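You operate a simulated robot arm through the tools that you are given. There is no shell and no other tool. Be economical: measure what you need, move in short steps, check, and stop when the job is done.

You are at the controls of a simulated robot arm. One attempt, no reset.

Task
Fetch the small wooden brush and stand it on the top of the teal bench. Take the brass angle bracket on the top of the purple bench and put it away on the bottom shelf of the red bench. Take the zinc bracket and leave it on the bottom shelf of the purple bench. Take the red pad and leave it on the long blank one. Take the six by twelve cover and leave it on the upper shelf of the pin table. Put the orange pad on the top of the teal bench away on the top of the pale green bench. Put the yellow-banded anvil block on the top of the teal bench away on the top of the black bench. Put the red padlock on the top of the teal bench away on the bottom shelf of the grey bench. Any order will do. Set down upright: small wooden brush, brass angle bracket, zinc bracket, six by twelve cover, orange pad.

Only the result counts: the job must be done as asked and must still hold three seconds after the hand-in. Knocking over, shifting, dropping, spilling or breaking anything else fails it. A push-on lid holds only when it is set on centred and level and pressed home; a screw cap is set on level and turned clockwise until tight.

Robot
A 7-joint arm with a fingered hand on a trunk, on a base that drives. Base frame: it is fixed to the floor where the robot stands at the start and does not move with it; the origin is under the middle of the robot, x ahead of it, y to its left, z up; the surface under the hand at the start is at about z = 900. Lengths are in mm, angles in degrees, forces in N, time in s.
With the tool pointing down near the work surface it reaches from about 360 to 720 mm from the robot's upright axis, wherever it stands. Its first joint turns from -166.0 to 166.0 degrees. Places, roughly: bottom shelf of the grey bench [-4700, -3200, 300]; bottom shelf of the purple bench [500, -800, 300]; bottom shelf of the red bench [2400, 8100, 300]; brass angle bracket (5x4x5 cm) [600, -900, 900]; long blank one [-3500, -3250, 250]; orange pad (8x6x8 cm) [2200, -2200, 900]; red pad (7x7x3 cm) [500, -1000, 900]; red padlock (5x3x9 cm) [2400, -2000, 900]; six by twelve cover [750, -1000, 1000]; small wooden brush (4x4x18 cm) [500, -200, 1000]; top of the black bench [2300, 300, 800]; top of the pale green bench [900, -3200, 900]; top of the teal bench [2500, -2400, 800]; upper shelf of the pin table [2400, -600, 500]; yellow-banded anvil block (4x4x5 cm) [2400, -2300, 900]; zinc bracket (6x5x5 cm) [600, -1000, 900]. Payload 3.4 kg.
Tool frame: the origin (TCP) lies between the finger pads and is the grasp point; the fingertips stand 25 mm ahead of it; z points along the fingers, y is the line along which they close. The gripper opens to 88 mm. The gripper's body begins 29 mm behind the TCP. The gripper is a hand of 3 fingers: y runs from the thumb to the fingers, the wrist lies at [-13, -106, -174] in the tool frame, and closing takes about 1.5 s.
Orientation is that of the tool frame in the base frame, as a unit quaternion [w, x, y, z]. With the fingers straight down and the wrist toward the robot, the tool's x, y and z point along [0, 1, 0], [1, 0, 0] and [0, 0, -1] of the base frame.

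Tools
- The arm moves only by the tool apply_moves. Its argument "steps" is a list of rows, each a list of 2 entries, a list of its own where there are three numbers: the shift along the base's x, y, z in mm, then the turn, a rotation vector about the base's x, y, z in rad. In form: [[[dx, dy, dz], [rx, ry, rz]], ...]. A call has 1 to 10 rows; each row shifts and turns the commanded pose from where the row before left it. "hand" is the finger opening in mm, from 0 to 88, set as the call begins (left out, the last holds). Rows are played at 5 a second. More than 50 mm and 8.6 degrees between two rows, or a gripper value outside its range, and nothing of the call is played. A pose out of reach is approached as far as the arm can. The call stops where the force on the tool passes 40 N (or 10 N more than at its start, if that is more) or the arm is blocked; 0.2 s more then pass. The fingers move at their own pace (about 72 mm/s each) and stop on an object; they squeeze with about 27 N. The grip force told is the motor's: it shows also when the fingers shut on nothing. Time passes only in rows, and 0.2 s behind the last, so rows that do not move let the fingers close. It gives the time, the measured TCP pose, the force on the tool (base axes), the opening and the grip force at its end, in the units of the frame above (readings bear some noise), with the torque about the TCP (base axes, N m) and any sound that the robot's microphone picked up, and new pictures: "views" is both (left out), scene, wrist or none.
- Cameras (640 x 400 px; columns grow to the right, rows downward): "scene" is now at [0.5, 105.5, 1478]; the picture's right is [-0.64, -0.77, 0.00], its down [-0.51, 0.42, -0.75] and it looks along [0.58, -0.48, -0.66] (base axes); focal length 261 px, centre (320, 200). "wrist" rides on the gripper at [58, -85, -99] in the tool frame; the picture's right is [-0.67, 0.35, -0.66], its down [-0.69, -0.63, 0.37] and it looks along [-0.29, 0.69, 0.66] (tool axes); focal length 261 px, centre (320, 200). There is no depth. A picture from a camera that has moved, and an enlarged one, comes with that camera's place and axes in the base frame and with its lens. The place of the scene camera against the robot may be out by one fixed shift of up to 25 mm in any direction.
- slide_trunk(by): slides the trunk up (or, below 0, down) by that many mm; the arm and the scene camera ride with it, the base frame stays. It gives what a move gives, with no picture.
- steer(legs): drives the robot by 1 to 6 legs, each [ahead, left, turn to the left] in mm, mm and degrees, along the robot's own axes; the way and the turn of a leg run together, so that a leg with both is an arc; at most 1500 mm and 180 degrees a leg. The arm and the cameras ride along, it lands a little off, and it stops where it bumps. It gives what a move gives, and a new picture of the scene camera.
- set_fingers(index, middle, thumb_bend, thumb_turn): sets how far each is bent, from 0 (flat) to 1 (curled in); at 0.3 the hand is open as for a grip, at 0.7 the pads meet at the TCP. One left out holds its place. A second passes; each finger stops where it meets its share of the squeeze, and holds until it gets a number again. A gripper value or a shape takes the hand back. It gives what a move gives, with no picture; readings hold the bend of each and the force on the fingers (four entries, about 0 where the hand has none), thumb and palm. thumb_turn goes from beside the hand (0) to across from the fingers (1), as for a grip.
- set_grasp(shape): the hand has 3 fingers and takes this shape, open, in about a second: jaw (thumb against the fingers, like two jaws); tri (thumb and two fingers); tip (a fingertip pinch); poke (one finger out to press); point (the index stretched); flat (the hand flat); cup (the hand cupped); fist (a fist). The gripper value then closes the fingers along that shape, each until it touches; the sizes above hold for jaw. It gives what a move gives, with no picture.
- turn_head(pan, tilt): turns the head with the scene camera to pan (to the left, within 155 degrees either way) and tilt (down, from -29 to 69), counted from straight ahead of the robot. It gives what a move gives, and a new picture of the scene camera.
- zoom(camera, box): a new picture of the part [left, top, right, bottom] of that camera's present view, enlarged. No time passes.
- job_done(): hands the job in; it is judged then, once.

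Work in short steps. Places have to be worked out from the pictures, the camera data and where the tool is seen: move nearer, look again, correct. Check each grasp and each placing, and mend what went wrong. You have 483 turns and 360 pictures in all, those below and enlarged ones among them. Open the gripper and draw the arm clear of the work before you hand the job in, unless the task says otherwise; then end with one line.

The tools are called after "Emit:" as a command line: name --argument value ..., lists and objects as JSON in quotes. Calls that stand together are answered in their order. apply_moves: Moves the arm, as the interface text tells. Its arguments: {"type":"object","properties":{"steps":{"type":"array"},"hand":{"type":"number"},"views":{"type":"string","enum":["both","scene","wrist","none"]}},"required":["steps"]} The other tools are called the same way: slide_trunk (by) slides the trunk up or down; set_grasp (shape) gives the hand a shape; set_fingers (index, middle, thumb_bend, thumb_turn) moves the fingers one by one; steer (legs) drives the base; turn_head (pan, tilt) turns the head that bears the scene camera; zoom (camera, box) takes an enlarged picture of a part of a camera's view; job_done () hands the job in.

At the start:

```text
t: 0.0
tcp_pos: [364.9, -170.6, 1206.5]
tcp_rot: [0.0, 0.707, 0.707, 0.0]
contact_force: [-0.4, -0.5, 0.2]
wrist_torque: [0.03, 0.02, -0.01]
grip_width: 87.7
gripper_force: 0.1
shape: jaw
bend: [0.3, 0.3, 0.3, 0.98]
finger forces: [0.0, 0.0, 0.0, 0.1, 0.0, 0.1]
trunk travel left (down, up): [-475.0, 115.0]
robot x, y, heading: [-2.0, -2.8, 0.2]
head pan, tilt: [-39.4, 41.5]
```

scene: 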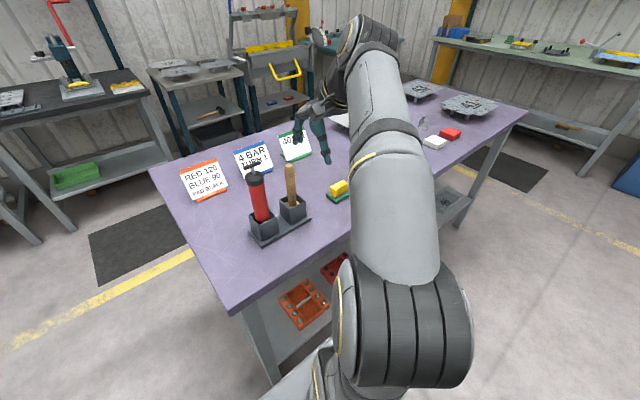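
wrist: 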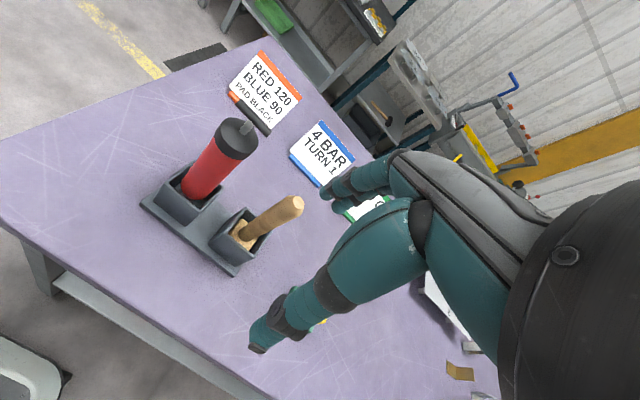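

I'll look closer at the purple bench in the scene view, and at the wrist view for the brush.

Emit:
zoom --camera "scene" --box '[160, 100, 360, 280]'

Emit:
turn_head --pan -75 --tilt 35

```text
2.22 times, centred on (260, 190) of scene
camera zoom: at [0.5, 105.5, 1478.0], right [-0.64, -0.77, 0.0], down [-0.51, 0.42, -0.75], along [0.58, -0.48, -0.66], focal length 580 px, centre (453, 222)
```

zoom: 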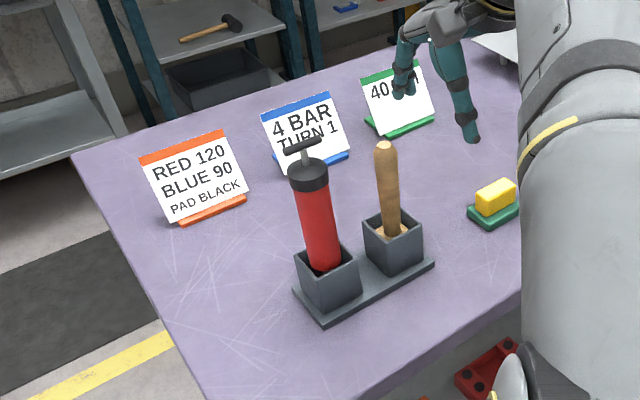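

```text
t: 1.0
tcp_pos: [365.0, -170.5, 1208.5]
tcp_rot: [0.0, 0.707, 0.707, 0.0]
contact_force: [0.1, -0.4, -0.7]
wrist_torque: [0.03, 0.01, 0.04]
grip_width: 87.7
gripper_force: 0.0
shape: jaw
bend: [0.3, 0.3, 0.3, 0.98]
finger forces: [0.0, 0.1, 0.0, 0.0, 0.1, 0.1]
trunk travel left (down, up): [-475.0, 115.0]
robot x, y, heading: [-2.1, -1.8, -0.1]
head pan, tilt: [-75.0, 35.0]
camera scene: at [-41.5, 73.9, 1487.7], right [-0.97, -0.26, 0.0], down [-0.15, 0.55, -0.82], along [0.21, -0.79, -0.57], focal length 261 px, centre (320, 200)
```

scene: 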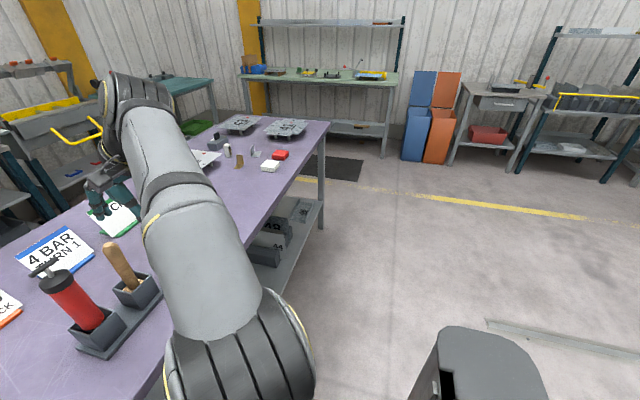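

Now a closer look at the far right end of the purple bench.

Emit:
zoom --camera "scene" --box '[180, 100, 340, 200]'

Emit:
zoom --camera "wrist" --box '[120, 100, 320, 280]'

```text
4.00 times, centred on (260, 150) of scene
camera zoom: at [-41.5, 73.9, 1487.7], right [-0.97, -0.26, 0.0], down [-0.15, 0.55, -0.82], along [0.21, -0.79, -0.57], focal length 1044 px, centre (560, 400)
```

zoom: 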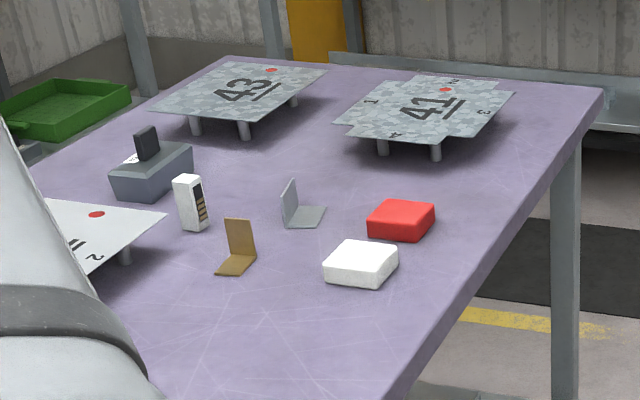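

```text
2.22 times, centred on (220, 190) of wrist
camera zoom: at [280.5, -112.5, 1306.8], right [0.35, -0.67, 0.66], down [-0.63, -0.69, -0.37], along [0.69, -0.29, -0.66], focal length 579 px, centre (542, 222)
```

zoom: 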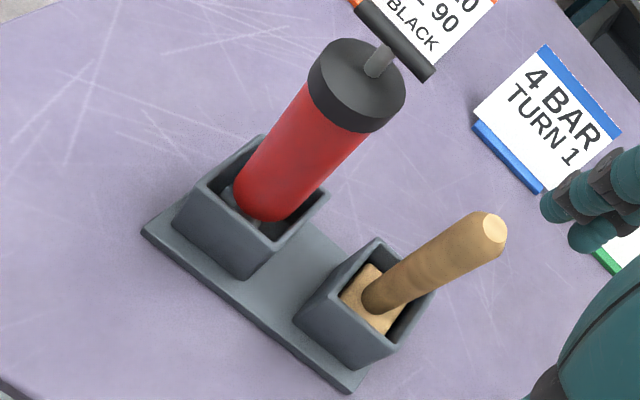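

The brush seems to be at about (485, -190) with its top near z 1080. I'll move above it and check with the wrist camera.

Emit:
apply_moves --steps '[[[40, -6, 0], [0, 0, 0]], [[40, -6, -20], [0, 0, 0]], [[38, -6, -20], [0, 0, 0]], [[0, 0, 0], [0, 0, 0]]]' --hand 88

Emit:
turn_head --pan -39.4 --tilt 41.5

```text
t: 2.0
tcp_pos: [482.4, -185.7, 1166.2]
tcp_rot: [0.0, 0.707, 0.707, 0.0]
contact_force: [0.2, 0.3, 0.4]
wrist_torque: [0.0, 0.02, 0.02]
grip_width: 87.2
gripper_force: 0.2
shape: jaw
bend: [0.3, 0.3, 0.3, 0.98]
finger forces: [0.1, 0.0, 0.1, 0.0, 0.1, 0.0]
trunk travel left (down, up): [-475.0, 115.0]
robot x, y, heading: [-0.4, 1.1, 0.0]
head pan, tilt: [-75.0, 35.0]
camera scene: at [-41.4, 73.8, 1487.7], right [-0.97, -0.26, 0.0], down [-0.15, 0.55, -0.82], along [0.21, -0.79, -0.57], focal length 261 px, centre (320, 200)
camera wrist: at [397.8, -128.4, 1265.1], right [0.35, -0.67, 0.66], down [-0.63, -0.69, -0.37], along [0.69, -0.28, -0.66], focal length 261 px, centre (320, 200)
```

scene: 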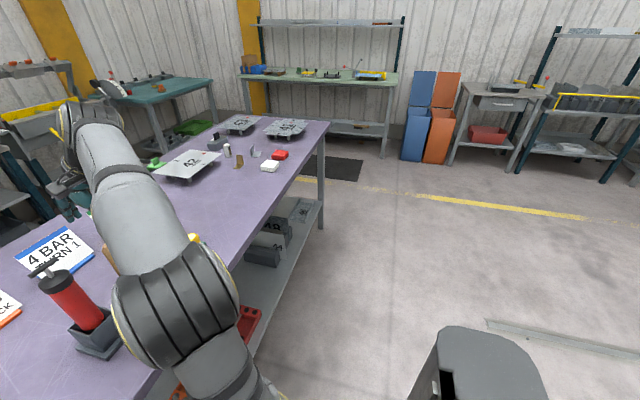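
wrist: 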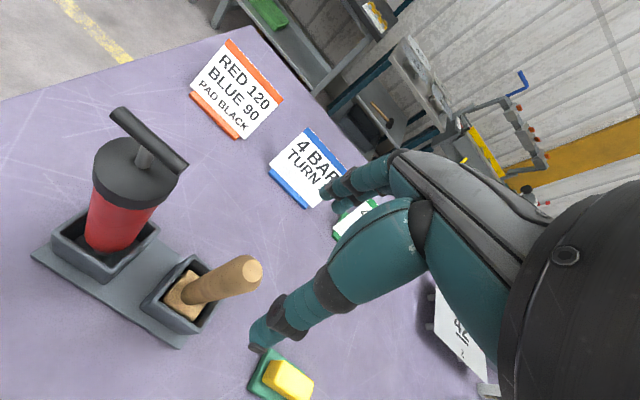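

```text
t: 3.0
tcp_pos: [482.2, -187.1, 1167.2]
tcp_rot: [0.0, 0.707, 0.707, 0.0]
contact_force: [-0.1, 0.1, 0.4]
wrist_torque: [0.03, -0.01, -0.01]
grip_width: 87.9
gripper_force: 0.1
shape: jaw
bend: [0.3, 0.3, 0.3, 0.98]
finger forces: [0.0, 0.1, 0.1, 0.0, 0.0, 0.0]
trunk travel left (down, up): [-475.0, 115.0]
robot x, y, heading: [-2.7, -2.4, -0.1]
head pan, tilt: [-39.4, 41.5]
camera scene: at [0.5, 105.5, 1478.0], right [-0.64, -0.77, 0.0], down [-0.51, 0.42, -0.75], along [0.58, -0.48, -0.66], focal length 261 px, centre (320, 200)
```

scene: 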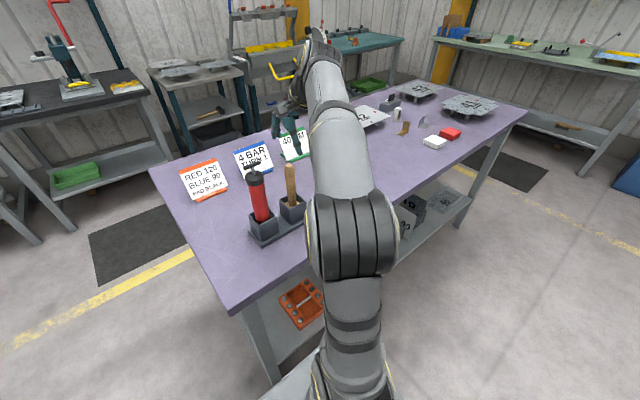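

Triangulated: handle top at about (481, -186, 1083), right under the TCP. I'll lower to z≈1058 and then close.

Emit:
apply_moves --steps '[[[0, 0, -40], [0, 0, 0]], [[0, 0, -35], [0, 0, 0]], [[0, 0, -32], [0, 0, 0]], [[0, 0, 0], [0, 0, 0]]]' --views "wrist"

Emit:
apply_moves --steps '[[[0, 0, 0], [0, 0, 0]], [[0, 0, 0], [0, 0, 0]], [[0, 0, 0], [0, 0, 0]], [[0, 0, 0], [0, 0, 0]], [[0, 0, 0], [0, 0, 0]], [[0, 0, 0], [0, 0, 0]], [[0, 0, 0], [0, 0, 0]], [[0, 0, 0], [0, 0, 0]]]' --hand 0

```text
t: 4.0
tcp_pos: [485.2, -187.5, 1059.4]
tcp_rot: [0.0, 0.706, 0.708, -0.001]
contact_force: [0.0, 0.9, -1.0]
wrist_torque: [0.01, -0.02, 0.02]
grip_width: 87.7
gripper_force: 0.1
shape: jaw
bend: [0.3, 0.3, 0.3, 0.98]
finger forces: [0.1, 0.0, 0.1, 0.0, 0.0, 0.0]
trunk travel left (down, up): [-475.0, 115.0]
robot x, y, heading: [0.0, -1.5, 0.0]
head pan, tilt: [-39.4, 41.5]
camera wrist: at [400.3, -129.0, 1157.8], right [0.35, -0.67, 0.66], down [-0.63, -0.69, -0.37], along [0.69, -0.29, -0.66], focal length 261 px, centre (320, 200)
```

wrist: 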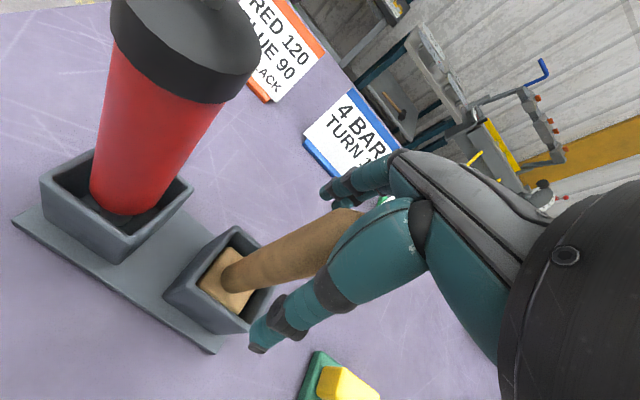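

```text
t: 5.8
tcp_pos: [485.6, -186.7, 1058.4]
tcp_rot: [0.001, 0.707, 0.707, 0.0]
contact_force: [0.1, 0.8, 0.0]
wrist_torque: [0.02, 0.01, -0.02]
grip_width: 16.8
gripper_force: 27.1
shape: jaw
bend: [0.73, 0.63, 0.75, 1.0]
finger forces: [15.9, 7.8, 0.1, 0.0, 23.9, 0.0]
trunk travel left (down, up): [-475.0, 115.0]
robot x, y, heading: [-2.5, -1.0, 0.0]
head pan, tilt: [-39.4, 41.5]
camera scene: at [0.6, 105.6, 1477.9], right [-0.63, -0.77, 0.0], down [-0.51, 0.42, -0.75], along [0.58, -0.48, -0.66], focal length 261 px, centre (320, 200)
camera wrist: at [400.3, -129.0, 1158.1], right [0.35, -0.67, 0.66], down [-0.63, -0.69, -0.37], along [0.69, -0.29, -0.66], focal length 261 px, centre (320, 200)
```

scene: 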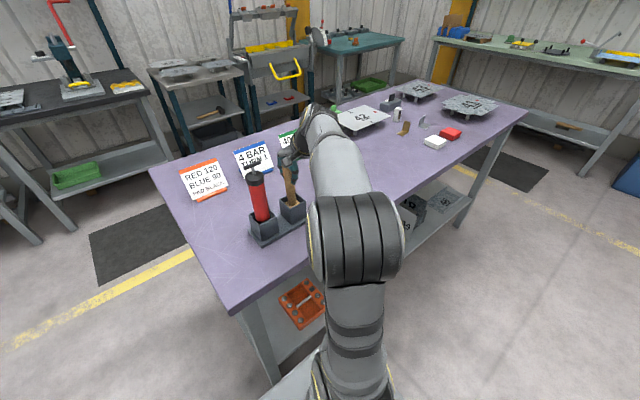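
wrist: 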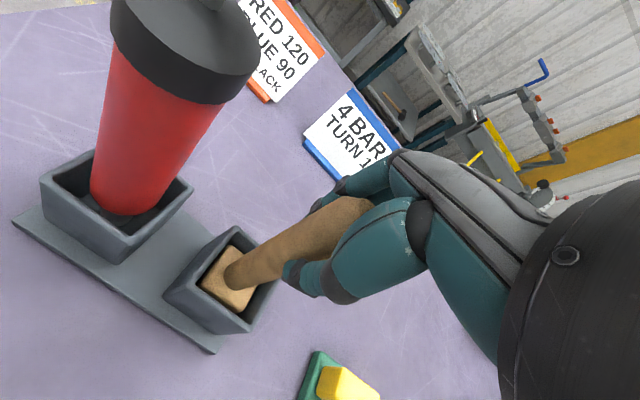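

The brush is gripped (width 17 mm, 27 N). I'll lift it straight out and check it.

Emit:
apply_moves --steps '[[[0, 0, 30], [0, 0, 0]], [[0, 0, 40], [0, 0, 0]], [[0, 0, 45], [0, 0, 0]], [[0, 0, 45], [0, 0, 0]], [[0, 0, 40], [0, 0, 0]], [[0, 0, 0], [0, 0, 0]]]'

```text
t: 7.2
tcp_pos: [480.9, -191.9, 1260.0]
tcp_rot: [-0.001, 0.708, 0.706, 0.0]
contact_force: [-0.1, 0.2, -0.5]
wrist_torque: [0.05, 0.03, -0.03]
grip_width: 16.4
gripper_force: 26.8
shape: jaw
bend: [0.73, 0.65, 0.75, 1.0]
finger forces: [17.0, 7.2, 0.0, 0.0, 23.5, 0.1]
trunk travel left (down, up): [-475.0, 115.0]
robot x, y, heading: [0.5, 1.3, -0.1]
head pan, tilt: [-39.4, 41.5]
camera scene: at [0.5, 105.7, 1477.9], right [-0.63, -0.77, 0.0], down [-0.51, 0.42, -0.75], along [0.58, -0.48, -0.66], focal length 261 px, centre (320, 200)
camera wrist: at [397.4, -134.1, 1358.5], right [0.35, -0.67, 0.65], down [-0.63, -0.68, -0.37], along [0.69, -0.28, -0.66], focal length 261 px, centre (320, 200)
```

scene: 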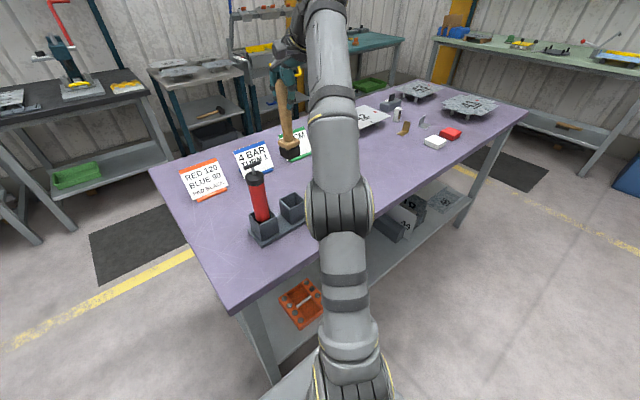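
wrist: 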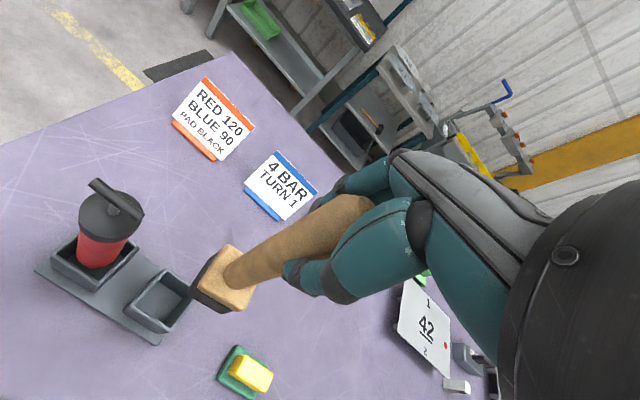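

The brush is out and held well. I'll retract the arm and look right to check the driving route.

Emit:
apply_moves --steps '[[[-40, 10, 20], [0, 0, 0]], [[-40, 10, 20], [0, 0, 0]], [[-30, 10, 0], [0, 0, 0]]]' --views "none"

Emit:
turn_head --pan -110 --tilt 35

```text
t: 8.0
tcp_pos: [370.9, -161.5, 1302.7]
tcp_rot: [0.0, 0.707, 0.707, -0.001]
contact_force: [-0.4, 0.2, -0.8]
wrist_torque: [-0.01, 0.01, -0.01]
grip_width: 16.6
gripper_force: 26.5
shape: jaw
bend: [0.73, 0.65, 0.75, 1.0]
finger forces: [17.2, 7.2, 0.0, 0.0, 23.6, 0.1]
trunk travel left (down, up): [-475.0, 115.0]
robot x, y, heading: [2.3, -0.2, -0.1]
head pan, tilt: [-39.4, 41.5]
```

```text
t: 9.4
tcp_pos: [371.9, -161.9, 1301.7]
tcp_rot: [0.0, 0.707, 0.707, 0.0]
contact_force: [0.0, -0.3, -1.0]
wrist_torque: [-0.01, 0.02, 0.01]
grip_width: 16.4
gripper_force: 27.1
shape: jaw
bend: [0.73, 0.65, 0.75, 1.0]
finger forces: [17.1, 7.3, 0.0, 0.0, 23.6, 0.1]
trunk travel left (down, up): [-475.0, 115.0]
robot x, y, heading: [1.2, -2.8, 0.3]
head pan, tilt: [-110.0, 35.0]
camera scene: at [-94.4, 76.1, 1487.7], right [-0.94, 0.34, 0.0], down [0.2, 0.54, -0.82], along [-0.28, -0.77, -0.57], focal length 261 px, centre (320, 200)
```

scene: 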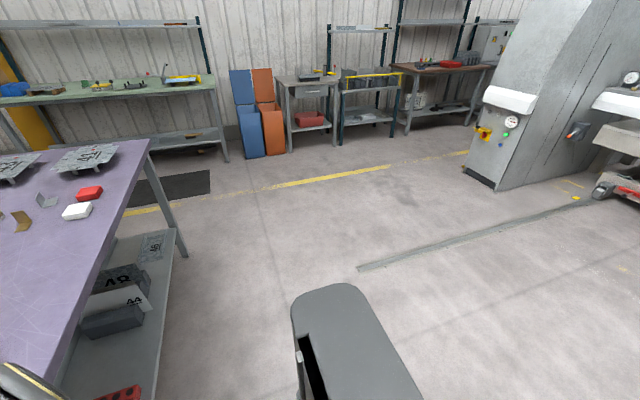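

Route around the right end of the purple bench looks clear. I back off, strafe right, and look ahead through the corridor.

Emit:
steer --legs '[[-250, 0, 0], [0, -1200, 0], [0, -1000, 0]]'

Emit:
turn_head --pan 0 --tilt 25

```text
t: 21.7
tcp_pos: [69.3, -2371.2, 1303.0]
tcp_rot: [0.001, 0.721, 0.693, 0.0]
contact_force: [0.1, 0.5, -0.2]
wrist_torque: [0.02, 0.03, -0.03]
grip_width: 16.5
gripper_force: 27.1
shape: jaw
bend: [0.73, 0.65, 0.75, 1.0]
finger forces: [17.3, 7.3, 0.0, 0.1, 23.6, 0.0]
trunk travel left (down, up): [-475.0, 115.0]
robot x, y, heading: [-294.9, -2195.2, -2.2]
head pan, tilt: [-110.0, 35.0]
camera scene: at [-387.4, -2116.8, 1487.7], right [-0.93, 0.38, 0.0], down [0.22, 0.53, -0.82], along [-0.31, -0.76, -0.57], focal length 261 px, centre (320, 200)
```

scene: 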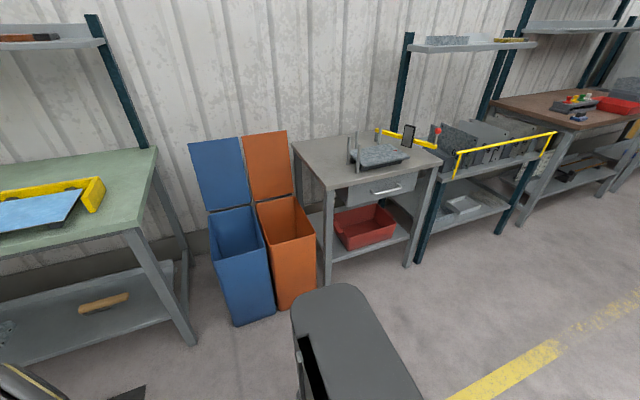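

```text
t: 23.6
tcp_pos: [68.9, -2372.5, 1301.9]
tcp_rot: [0.0, 0.721, 0.693, 0.0]
contact_force: [0.1, 1.0, 0.4]
wrist_torque: [-0.02, -0.01, 0.01]
grip_width: 16.2
gripper_force: 27.5
shape: jaw
bend: [0.73, 0.65, 0.75, 1.0]
finger forces: [17.2, 7.2, 0.0, 0.0, 23.5, 0.0]
trunk travel left (down, up): [-475.0, 115.0]
robot x, y, heading: [-293.3, -2198.1, -2.1]
head pan, tilt: [0.0, 25.0]
camera scene: at [-262.0, -2038.9, 1503.5], right [-0.04, -1.0, 0.0], down [-0.42, 0.02, -0.91], along [0.91, -0.04, -0.42], focal length 261 px, centre (320, 200)
```

scene: 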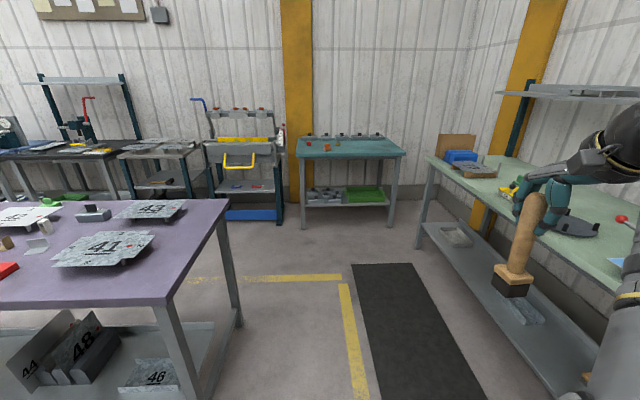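

The path ahead to the teal bench is open. I drive toward it, stopping around x≈1650.

Emit:
steer --legs '[[1000, 0, 2.1], [950, 0, 0]]'

Emit:
turn_head --pan 0 --tilt 42

```text
t: 33.5
tcp_pos: [2051.8, -2380.8, 1302.0]
tcp_rot: [0.0, 0.702, 0.712, 0.001]
contact_force: [0.5, 0.2, -0.6]
wrist_torque: [-0.02, 0.01, -0.01]
grip_width: 16.3
gripper_force: 27.8
shape: jaw
bend: [0.73, 0.65, 0.75, 1.0]
finger forces: [17.2, 7.2, 0.0, 0.1, 23.4, 0.1]
trunk travel left (down, up): [-475.0, 115.0]
robot x, y, heading: [1678.5, -2221.8, 0.7]
head pan, tilt: [0.0, 25.0]
camera scene: at [1704.6, -2065.5, 1503.5], right [0.01, -1.0, 0.0], down [-0.42, -0.01, -0.91], along [0.91, 0.01, -0.42], focal length 261 px, centre (320, 200)
```

scene: 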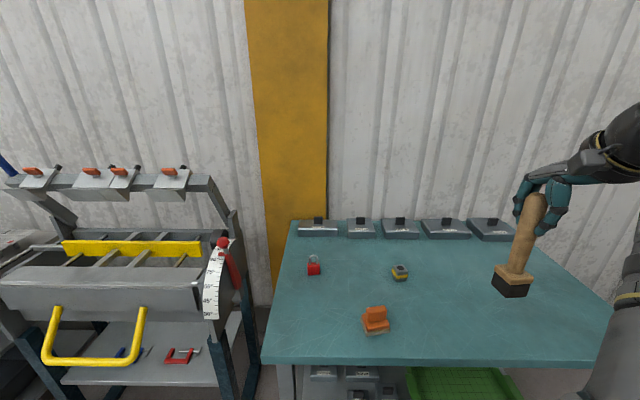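

```text
t: 34.3
tcp_pos: [2052.6, -2380.6, 1302.0]
tcp_rot: [0.0, 0.702, 0.712, 0.0]
contact_force: [-0.4, 0.6, -1.1]
wrist_torque: [-0.01, 0.01, 0.02]
grip_width: 16.4
gripper_force: 27.2
shape: jaw
bend: [0.73, 0.65, 0.75, 1.0]
finger forces: [17.3, 7.2, 0.1, 0.1, 23.5, 0.1]
trunk travel left (down, up): [-475.0, 115.0]
robot x, y, heading: [1678.5, -2224.4, 0.7]
head pan, tilt: [0.0, 42.0]
camera scene: at [1695.9, -2065.6, 1477.3], right [0.01, -1.0, 0.0], down [-0.67, -0.01, -0.74], along [0.74, 0.01, -0.67], focal length 261 px, centre (320, 200)
```

scene: 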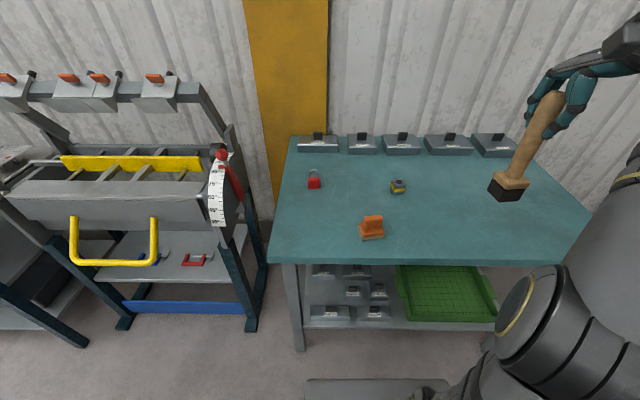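

The teal bench is in reach. I'll carry the brush to an empty spot near (2265, -2480), clear of the other things, and lower it part of the way.

Emit:
apply_moves --steps '[[[42, -20, 0], [0, 0, 0]], [[42, -20, 0], [0, 0, 0]], [[42, -20, -20], [0, 0, 0]], [[42, -20, -20], [0, 0, 0]], [[42, -20, -20], [0, 0, 0]], [[0, 0, -45], [0, 0, 0]], [[0, 0, -45], [0, 0, 0]], [[0, 0, -45], [0, 0, 0]], [[0, 0, -35], [0, 0, 0]], [[0, 0, 0], [0, 0, 0]]]'

```text
refused: row 3 steps farther than a row can; nothing moved
```

Row 3 was slightly too long, so I use shorter rows.

Emit:
apply_moves --steps '[[[42, -20, 0], [0, 0, 0]], [[42, -20, 0], [0, 0, 0]], [[42, -20, 0], [0, 0, 0]], [[42, -20, 0], [0, 0, 0]], [[42, -20, 0], [0, 0, 0]], [[0, 0, -48], [0, 0, 0]], [[0, 0, -48], [0, 0, 0]], [[0, 0, -48], [0, 0, 0]], [[0, 0, -48], [0, 0, 0]], [[0, 0, -48], [0, 0, 0]]]'

```text
t: 36.5
tcp_pos: [2171.1, -2421.7, 1004.0]
tcp_rot: [0.0, 0.703, 0.712, 0.0]
contact_force: [-0.5, -0.3, -1.4]
wrist_torque: [-0.01, -0.01, -0.02]
grip_width: 15.9
gripper_force: 26.5
shape: jaw
bend: [0.73, 0.72, 0.75, 1.0]
finger forces: [18.0, 6.9, 0.0, 0.0, 23.0, 0.0]
out of reach, approached as far as the arm can: row 2, 3, 4, 5
trunk travel left (down, up): [-475.0, 115.0]
robot x, y, heading: [1679.8, -2222.1, 1.0]
head pan, tilt: [0.0, 42.0]
camera scene: at [1696.0, -2065.6, 1477.2], right [0.01, -1.0, 0.0], down [-0.67, -0.01, -0.74], along [0.74, 0.01, -0.67], focal length 261 px, centre (320, 200)
camera wrist: at [2085.5, -2364.2, 1104.1], right [0.36, -0.66, 0.66], down [-0.62, -0.69, -0.37], along [0.7, -0.28, -0.66], focal length 261 px, centre (320, 200)
```

scene: 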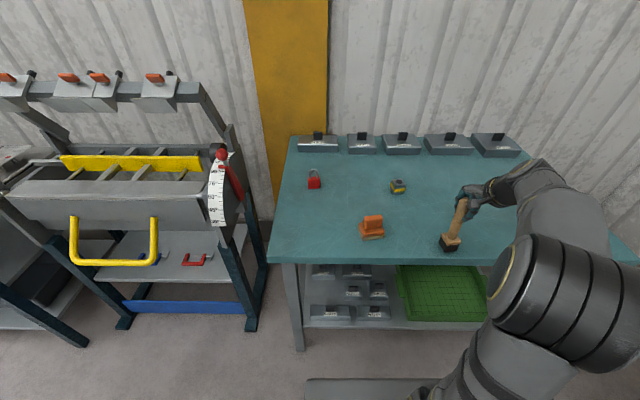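
wrist: 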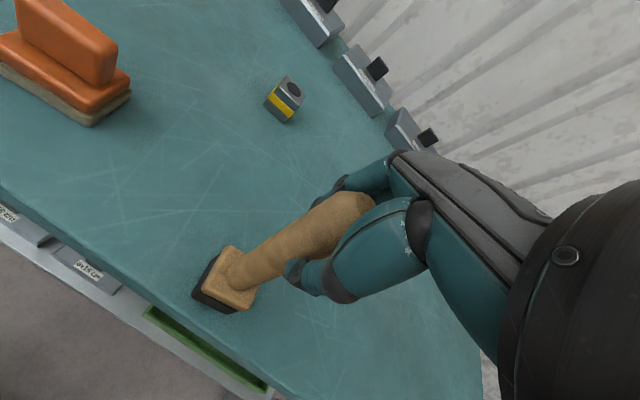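

The reach limit cut the outward move short; the brush is near the front edge. Move up a bit, then further in over the bench.

Emit:
apply_moves --steps '[[[0, 0, 30], [0, 0, 0]], [[30, -5, 0], [0, 0, 0]], [[30, -5, 0], [0, 0, 0]], [[20, 0, 0], [0, 0, 0]], [[0, 0, 0], [0, 0, 0]]]'

```text
t: 37.7
tcp_pos: [2252.9, -2434.5, 1038.2]
tcp_rot: [-0.001, 0.703, 0.711, 0.0]
contact_force: [-0.5, -0.4, -1.5]
wrist_torque: [-0.03, 0.01, -0.02]
grip_width: 16.1
gripper_force: 27.2
shape: jaw
bend: [0.73, 0.72, 0.75, 1.0]
finger forces: [17.9, 6.7, 0.1, 0.0, 23.0, 0.0]
trunk travel left (down, up): [-475.0, 115.0]
robot x, y, heading: [1675.4, -2221.4, 0.9]
head pan, tilt: [0.0, 42.0]
camera scene: at [1696.0, -2065.6, 1477.2], right [0.01, -1.0, 0.0], down [-0.67, -0.01, -0.74], along [0.74, 0.01, -0.67], focal length 261 px, centre (320, 200)
camera wrist: at [2167.6, -2376.7, 1136.9], right [0.36, -0.67, 0.66], down [-0.62, -0.69, -0.37], along [0.7, -0.28, -0.66], focal length 261 px, centre (320, 200)
```

scene: 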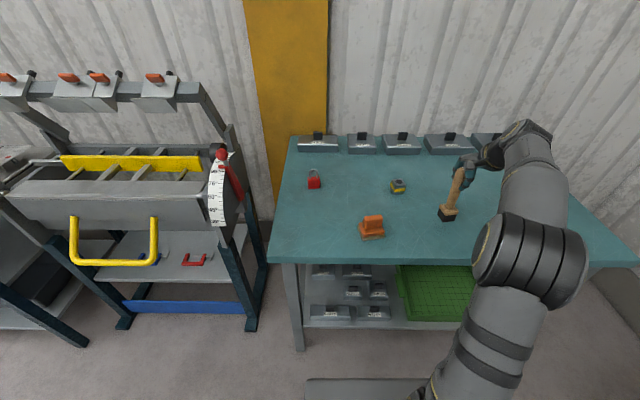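
wrist: 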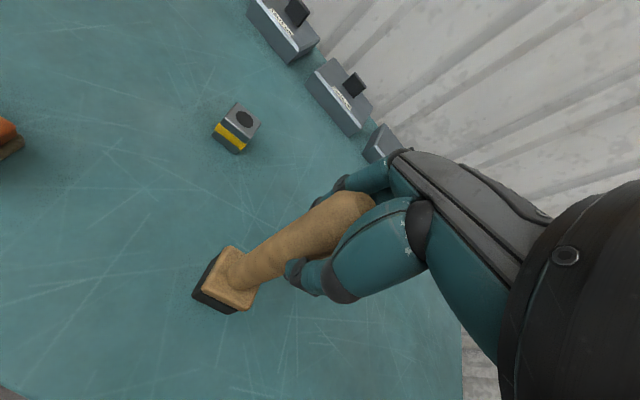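

Good spot at (2253, -2435). Lowering gently until contact.

Emit:
apply_moves --steps '[[[0, 0, -15], [0, 0, 0]], [[0, 0, -10], [0, 0, 0]], [[0, 0, -6], [0, 0, 0]], [[0, 0, -6], [0, 0, 0]], [[0, 0, -6], [0, 0, 0]], [[0, 0, -6], [0, 0, 0]]]' --views "none"

```text
t: 39.1
tcp_pos: [2252.8, -2435.1, 990.3]
tcp_rot: [0.004, 0.703, 0.712, 0.002]
contact_force: [-1.3, -3.6, 21.1]
wrist_torque: [-0.09, 0.02, -0.02]
grip_width: 16.9
gripper_force: 27.5
shape: jaw
bend: [0.74, 0.72, 0.75, 1.0]
finger forces: [18.5, 11.0, 0.0, 0.0, 28.4, 0.0]
trunk travel left (down, up): [-475.0, 115.0]
robot x, y, heading: [1682.9, -2224.5, 0.7]
head pan, tilt: [0.0, 42.0]
```

Contact at 21 N: the brush stands on the top (bench z≈836). I relax by 2 mm and open.

Emit:
apply_moves --steps '[[[0, 0, 2], [0, 0, 0]], [[0, 0, 0], [0, 0, 0]]]' --views "none"

Emit:
apply_moves --steps '[[[0, 0, 0], [0, 0, 0]], [[0, 0, 0], [0, 0, 0]], [[0, 0, 0], [0, 0, 0]], [[0, 0, 0], [0, 0, 0]], [[0, 0, 0], [0, 0, 0]], [[0, 0, 0], [0, 0, 0]]]' --hand 80 --views "wrist"

```text
t: 39.7
tcp_pos: [2252.4, -2432.1, 991.0]
tcp_rot: [0.002, 0.703, 0.711, 0.001]
contact_force: [-2.3, -4.6, 21.6]
wrist_torque: [-0.09, -0.03, -0.01]
grip_width: 16.9
gripper_force: 26.5
shape: jaw
bend: [0.74, 0.72, 0.75, 1.0]
finger forces: [18.7, 11.8, 0.0, 0.0, 28.6, 0.0]
trunk travel left (down, up): [-475.0, 115.0]
robot x, y, heading: [1678.7, -2224.5, 0.7]
head pan, tilt: [0.0, 42.0]
```

```text
t: 41.1
tcp_pos: [2253.2, -2431.8, 988.8]
tcp_rot: [-0.001, 0.703, 0.712, -0.001]
contact_force: [-0.3, -1.2, 0.8]
wrist_torque: [0.04, 0.01, -0.03]
grip_width: 79.8
gripper_force: 0.1
shape: jaw
bend: [0.31, 0.32, 0.32, 0.98]
finger forces: [0.0, 0.0, 0.0, 0.0, 0.0, 0.1]
trunk travel left (down, up): [-475.0, 115.0]
robot x, y, heading: [1678.6, -2223.5, 1.0]
head pan, tilt: [0.0, 42.0]
camera wrist: at [2167.6, -2375.4, 1087.3], right [0.36, -0.67, 0.66], down [-0.62, -0.69, -0.37], along [0.7, -0.28, -0.66], focal length 261 px, centre (320, 200)
```

wrist: 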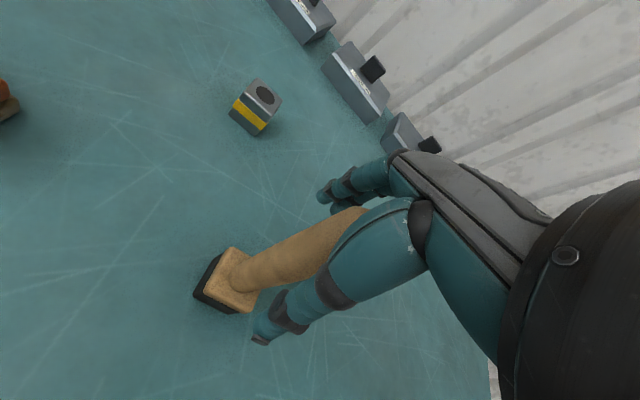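

Brush stands freely. I lift straight off, above it, and look from above at the orange pad.

Emit:
apply_moves --steps '[[[0, 0, 40], [0, 0, 0]], [[0, 0, 48], [0, 0, 0]], [[0, 0, 48], [0, 0, 0]], [[-30, 35, 0], [0, 0, 0]], [[-30, 35, 0], [0, 0, 0]], [[-20, 40, 0], [0, 0, 0]], [[0, 45, 0], [0, 0, 0]], [[0, 0, 0], [0, 0, 0]]]' --hand 88

```text
t: 42.9
tcp_pos: [2171.5, -2284.2, 1124.7]
tcp_rot: [0.0, 0.702, 0.712, 0.0]
contact_force: [-0.4, 0.6, -0.5]
wrist_torque: [-0.01, -0.01, 0.0]
grip_width: 87.7
gripper_force: 0.1
shape: jaw
bend: [0.3, 0.3, 0.3, 0.98]
finger forces: [0.0, 0.1, 0.0, 0.0, 0.0, 0.0]
trunk travel left (down, up): [-475.0, 115.0]
robot x, y, heading: [1677.5, -2224.1, 0.8]
head pan, tilt: [0.0, 42.0]
camera scene: at [1695.9, -2065.5, 1477.2], right [0.01, -1.0, 0.0], down [-0.67, -0.01, -0.74], along [0.74, 0.01, -0.67], focal length 261 px, centre (320, 200)
camera wrist: at [2084.9, -2226.0, 1223.2], right [0.36, -0.67, 0.66], down [-0.62, -0.69, -0.37], along [0.7, -0.28, -0.66], focal length 261 px, centre (320, 200)
```

scene: 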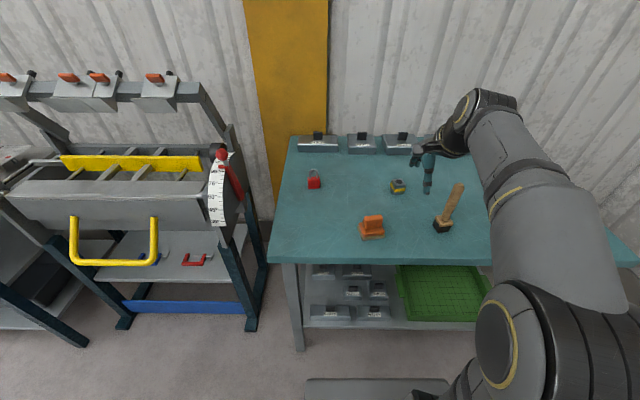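
wrist: 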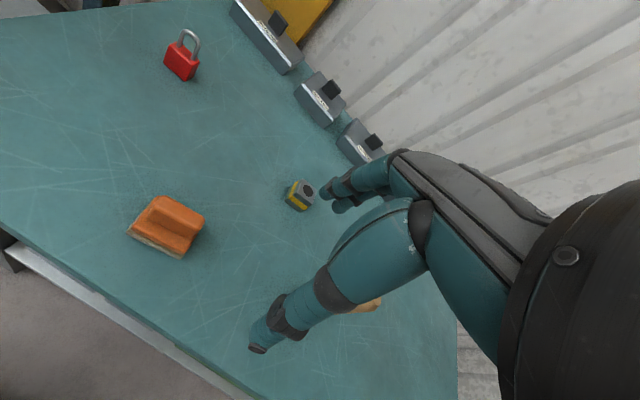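

Zoom on the orange pad to get its ridge orientation.

Emit:
zoom --camera "wrist" --box '[100, 170, 260, 270]'

Emit:
zoom --camera "scene" --box '[300, 160, 460, 260]'

```text
4.00 times, centred on (180, 220) of wrist
camera zoom: at [2084.9, -2226.0, 1223.2], right [0.36, -0.67, 0.66], down [-0.62, -0.69, -0.37], along [0.7, -0.28, -0.66], focal length 1043 px, centre (880, 120)
```

zoom: 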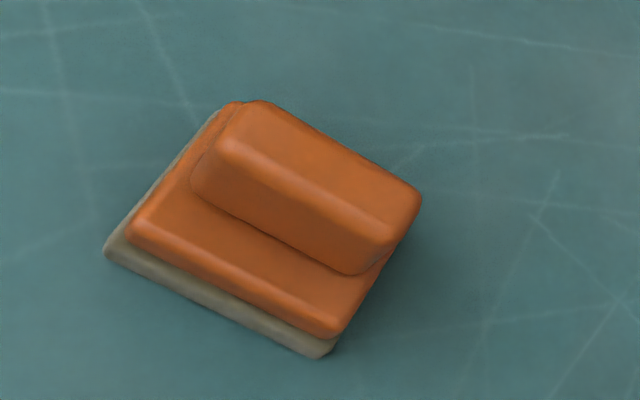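

```text
4.00 times, centred on (380, 210) of scene
camera zoom: at [1695.9, -2065.5, 1477.2], right [0.01, -1.0, 0.0], down [-0.67, -0.01, -0.74], along [0.74, 0.01, -0.67], focal length 1044 px, centre (80, 160)
```

zoom: 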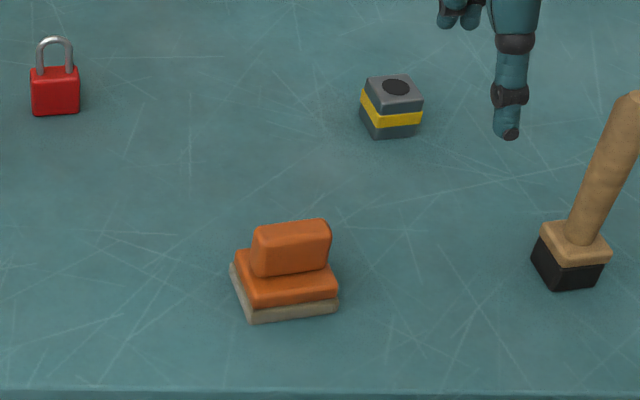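

Orange pad's ridge centre is about (2230, -2213), top ≈ z 914, and it is turned ~9.5° from the tool. I go above it, turn, and lower to check.

Emit:
apply_moves --steps '[[[30, 35, 0], [0, 0, 0.083]], [[30, 36, 0], [0, 0, 0.083]], [[0, 0, -45], [0, 0, 0]], [[0, 0, -45], [0, 0, 0]], [[0, 0, -45], [0, 0, 0]], [[0, 0, 0], [0, 0, 0]]]'

```text
t: 44.3
tcp_pos: [2231.0, -2210.0, 989.7]
tcp_rot: [0.0, 0.641, 0.767, -0.001]
contact_force: [0.2, 0.0, 0.1]
wrist_torque: [0.02, -0.01, -0.01]
grip_width: 87.8
gripper_force: 0.0
shape: jaw
bend: [0.3, 0.3, 0.3, 0.98]
finger forces: [0.1, 0.0, 0.1, 0.0, 0.0, 0.0]
trunk travel left (down, up): [-475.0, 115.0]
robot x, y, heading: [1678.3, -2227.1, 0.8]
head pan, tilt: [0.0, 42.0]
camera scene: at [1695.9, -2065.5, 1477.2], right [0.01, -1.0, 0.0], down [-0.67, -0.01, -0.74], along [0.74, 0.01, -0.67], focal length 261 px, centre (320, 200)
camera wrist: at [2137.6, -2168.3, 1089.2], right [0.46, -0.6, 0.66], down [-0.5, -0.79, -0.37], along [0.73, -0.16, -0.66], focal length 261 px, centre (320, 200)
```

scene: 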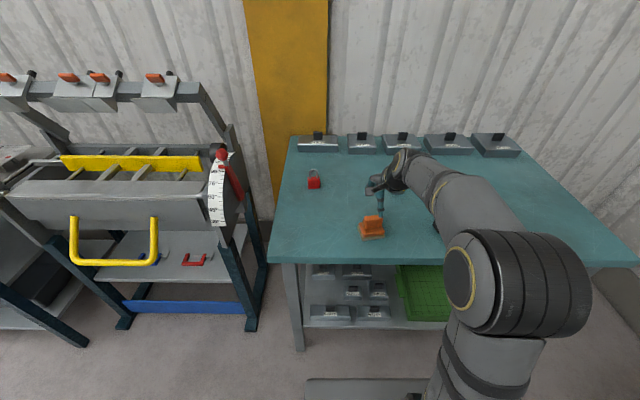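
wrist: 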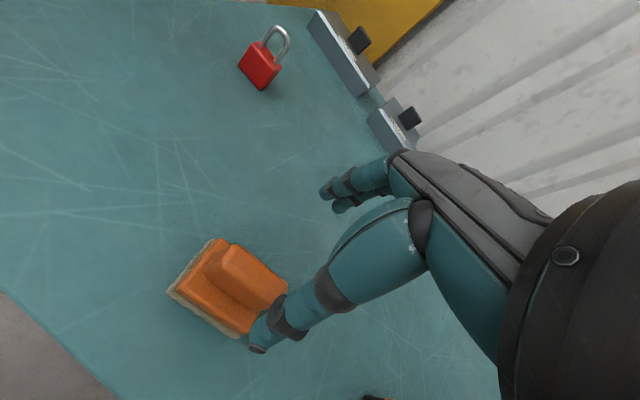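

Aligned over the ridge. I lower to z≈913 gently, then close.

Emit:
apply_moves --steps '[[[-1, 0, -30], [0, 0, 0]], [[-1, 0, -25], [0, 0, 0]], [[0, 0, -12], [0, 0, 0]], [[0, 0, -8], [0, 0, 0]], [[0, 0, 0], [0, 0, 0]]]' --views "wrist"

```text
t: 45.5
tcp_pos: [2230.7, -2204.9, 913.1]
tcp_rot: [0.001, 0.641, 0.767, 0.0]
contact_force: [-0.2, 0.0, -0.9]
wrist_torque: [0.0, -0.02, 0.0]
grip_width: 87.8
gripper_force: 0.0
shape: jaw
bend: [0.3, 0.3, 0.3, 0.98]
finger forces: [0.0, 0.0, 0.0, 0.0, 0.1, 0.1]
trunk travel left (down, up): [-475.0, 115.0]
robot x, y, heading: [1678.2, -2224.6, 0.6]
head pan, tilt: [0.0, 42.0]
camera wrist: at [2136.3, -2163.6, 1013.3], right [0.46, -0.6, 0.66], down [-0.5, -0.79, -0.37], along [0.73, -0.16, -0.66], focal length 261 px, centre (320, 200)
```

wrist: 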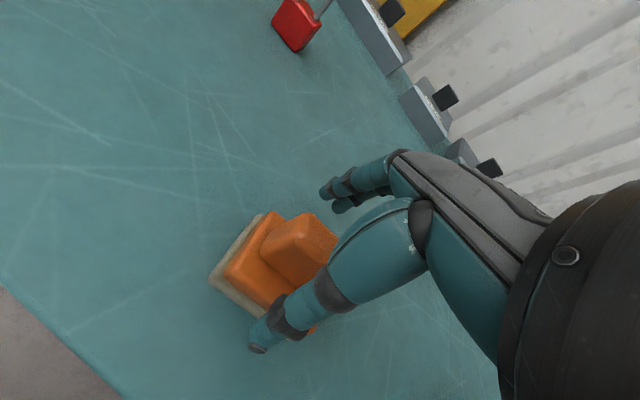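

No contact yet; down 5 mm more, then close.

Emit:
apply_moves --steps '[[[0, -4, -5], [0, 0, 0]], [[0, 0, 0], [0, 0, 0]]]' --views "none"

Emit:
apply_moves --steps '[[[0, 0, 0], [0, 0, 0]], [[0, 0, 0], [0, 0, 0]], [[0, 0, 0], [0, 0, 0]], [[0, 0, 0], [0, 0, 0]], [[0, 0, 0], [0, 0, 0]], [[0, 0, 0], [0, 0, 0]], [[0, 0, 0], [0, 0, 0]], [[0, 0, 0], [0, 0, 0]]]' --hand 0 --views "wrist"

```text
t: 46.1
tcp_pos: [2231.7, -2209.9, 909.8]
tcp_rot: [0.0, 0.641, 0.768, 0.0]
contact_force: [0.3, 1.0, 0.2]
wrist_torque: [0.04, -0.01, -0.03]
grip_width: 87.7
gripper_force: 0.0
shape: jaw
bend: [0.3, 0.3, 0.3, 0.98]
finger forces: [0.0, 0.1, 0.0, 0.0, 0.0, 0.1]
trunk travel left (down, up): [-475.0, 115.0]
robot x, y, heading: [1676.3, -2226.5, 0.7]
head pan, tilt: [0.0, 42.0]
```

```text
t: 47.9
tcp_pos: [2231.2, -2211.1, 909.6]
tcp_rot: [0.0, 0.641, 0.768, 0.0]
contact_force: [-0.1, 0.1, 0.0]
wrist_torque: [-0.04, -0.01, -0.01]
grip_width: 17.0
gripper_force: 26.7
shape: jaw
bend: [0.73, 0.59, 0.74, 1.0]
finger forces: [16.0, 8.3, 0.0, 0.0, 24.0, 0.0]
trunk travel left (down, up): [-475.0, 115.0]
robot x, y, heading: [1678.3, -2226.4, 0.7]
head pan, tilt: [0.0, 42.0]
camera wrist: at [2137.0, -2168.4, 1009.1], right [0.46, -0.6, 0.66], down [-0.5, -0.79, -0.37], along [0.73, -0.16, -0.66], focal length 261 px, centre (320, 200)
```

wrist: 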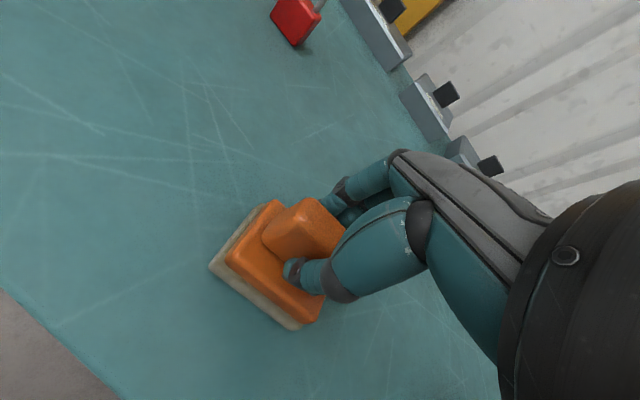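

Orange pad gripped. Lift, retract, then back off and turn toward the pale green bench.

Emit:
apply_moves --steps '[[[0, 0, 45], [0, 0, 0]], [[0, 0, 48], [0, 0, 0]], [[0, 0, 48], [0, 0, 0]], [[0, 0, 48], [0, 0, 0]], [[0, 0, 48], [0, 0, 0]], [[-45, 0, 0], [0, 0, 0]], [[-45, 0, 0], [0, 0, 0]], [[-45, 0, 0], [0, 0, 0]], [[-40, 0, 0], [0, 0, 0]]]' --views "scene"

Emit:
steer --legs '[[-600, -50, 0], [0, 0, -90]]'

```text
t: 49.9
tcp_pos: [2054.3, -2210.8, 1145.4]
tcp_rot: [-0.001, 0.64, 0.768, 0.0]
contact_force: [-0.7, -0.4, -1.2]
wrist_torque: [0.03, 0.06, 0.0]
grip_width: 16.6
gripper_force: 27.4
shape: jaw
bend: [0.73, 0.59, 0.75, 1.0]
finger forces: [15.9, 8.3, 0.0, 0.1, 24.2, 0.0]
trunk travel left (down, up): [-475.0, 115.0]
robot x, y, heading: [1677.9, -2222.1, 0.8]
head pan, tilt: [0.0, 42.0]
camera scene: at [1695.4, -2065.6, 1477.2], right [0.01, -1.0, 0.0], down [-0.67, -0.01, -0.74], along [0.74, 0.01, -0.67], focal length 261 px, centre (320, 200)
```

scene: 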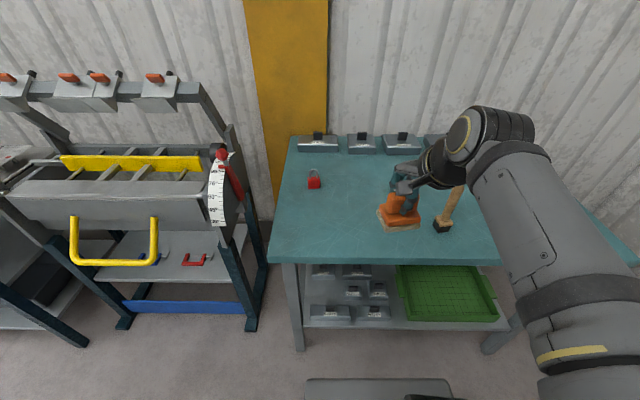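

```text
t: 57.1
tcp_pos: [1095.3, -2658.6, 1145.1]
tcp_rot: [0.0, 0.995, 0.096, 0.001]
contact_force: [1.0, -0.5, -1.5]
wrist_torque: [-0.01, 0.0, 0.01]
grip_width: 16.5
gripper_force: 27.2
shape: jaw
bend: [0.73, 0.59, 0.75, 1.0]
finger forces: [15.7, 8.3, 0.0, 0.0, 23.9, 0.1]
trunk travel left (down, up): [-475.0, 115.0]
robot x, y, heading: [1078.1, -2280.1, -88.4]
head pan, tilt: [0.0, 42.0]
camera scene: at [1231.3, -2300.7, 1477.2], right [-1.0, -0.03, 0.0], down [-0.02, 0.67, -0.74], along [0.02, -0.74, -0.67], focal length 261 px, centre (320, 200)
```

scene: 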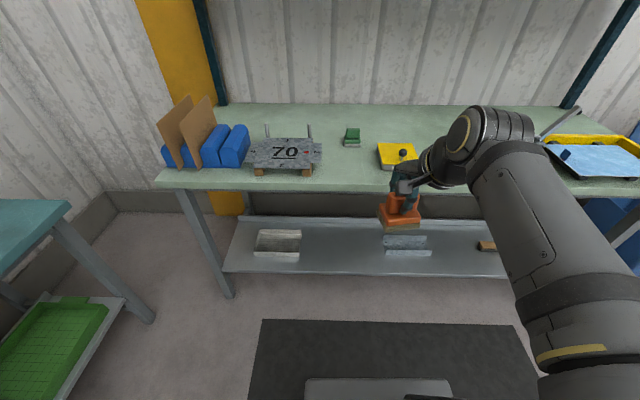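

I'm facing the pale green bench. There's free space between the "70" plate and the yellow block; I drive a little closer and look with other angles.

Emit:
steer --legs '[[180, 0, -1.6]]'

Emit:
apply_moves --steps '[[[0, 0, 0], [0, 0, 0]]]' --views "wrist"

```text
t: 58.6
tcp_pos: [1086.3, -2840.1, 1145.6]
tcp_rot: [0.0, 0.997, 0.081, 0.0]
contact_force: [-0.4, -0.1, -0.6]
wrist_torque: [0.02, -0.01, -0.02]
grip_width: 16.7
gripper_force: 26.5
shape: jaw
bend: [0.73, 0.59, 0.75, 1.0]
finger forces: [15.8, 8.3, 0.0, 0.1, 24.1, 0.0]
trunk travel left (down, up): [-475.0, 115.0]
robot x, y, heading: [1078.3, -2465.4, -90.0]
head pan, tilt: [0.0, 42.0]
camera scene: at [1232.7, -2487.4, 1477.2], right [-1.0, 0.0, 0.0], down [0.0, 0.67, -0.74], along [0.0, -0.74, -0.67], focal length 261 px, centre (320, 200)
```

scene: 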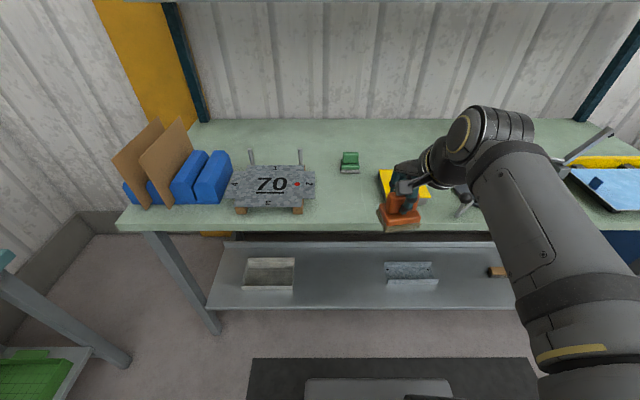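

```text
t: 59.0
tcp_pos: [1087.1, -2840.3, 1145.2]
tcp_rot: [0.0, 0.997, 0.082, 0.0]
contact_force: [-0.6, -0.5, -0.8]
wrist_torque: [-0.01, 0.04, 0.01]
grip_width: 16.3
gripper_force: 27.2
shape: jaw
bend: [0.73, 0.59, 0.75, 1.0]
finger forces: [15.9, 8.2, 0.1, 0.0, 23.9, 0.0]
trunk travel left (down, up): [-475.0, 115.0]
robot x, y, heading: [1081.9, -2462.1, -90.2]
head pan, tilt: [0.0, 42.0]
camera wrist: at [1130.4, -2747.0, 1244.7], right [-0.6, -0.45, 0.66], down [-0.78, 0.51, -0.37], along [-0.17, -0.73, -0.66], focal length 261 px, centre (320, 200)
```

wrist: 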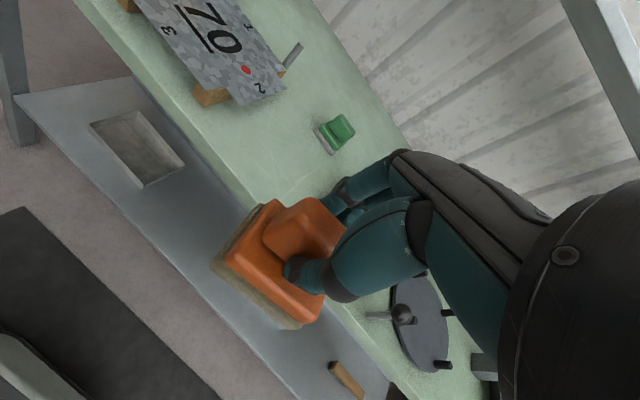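

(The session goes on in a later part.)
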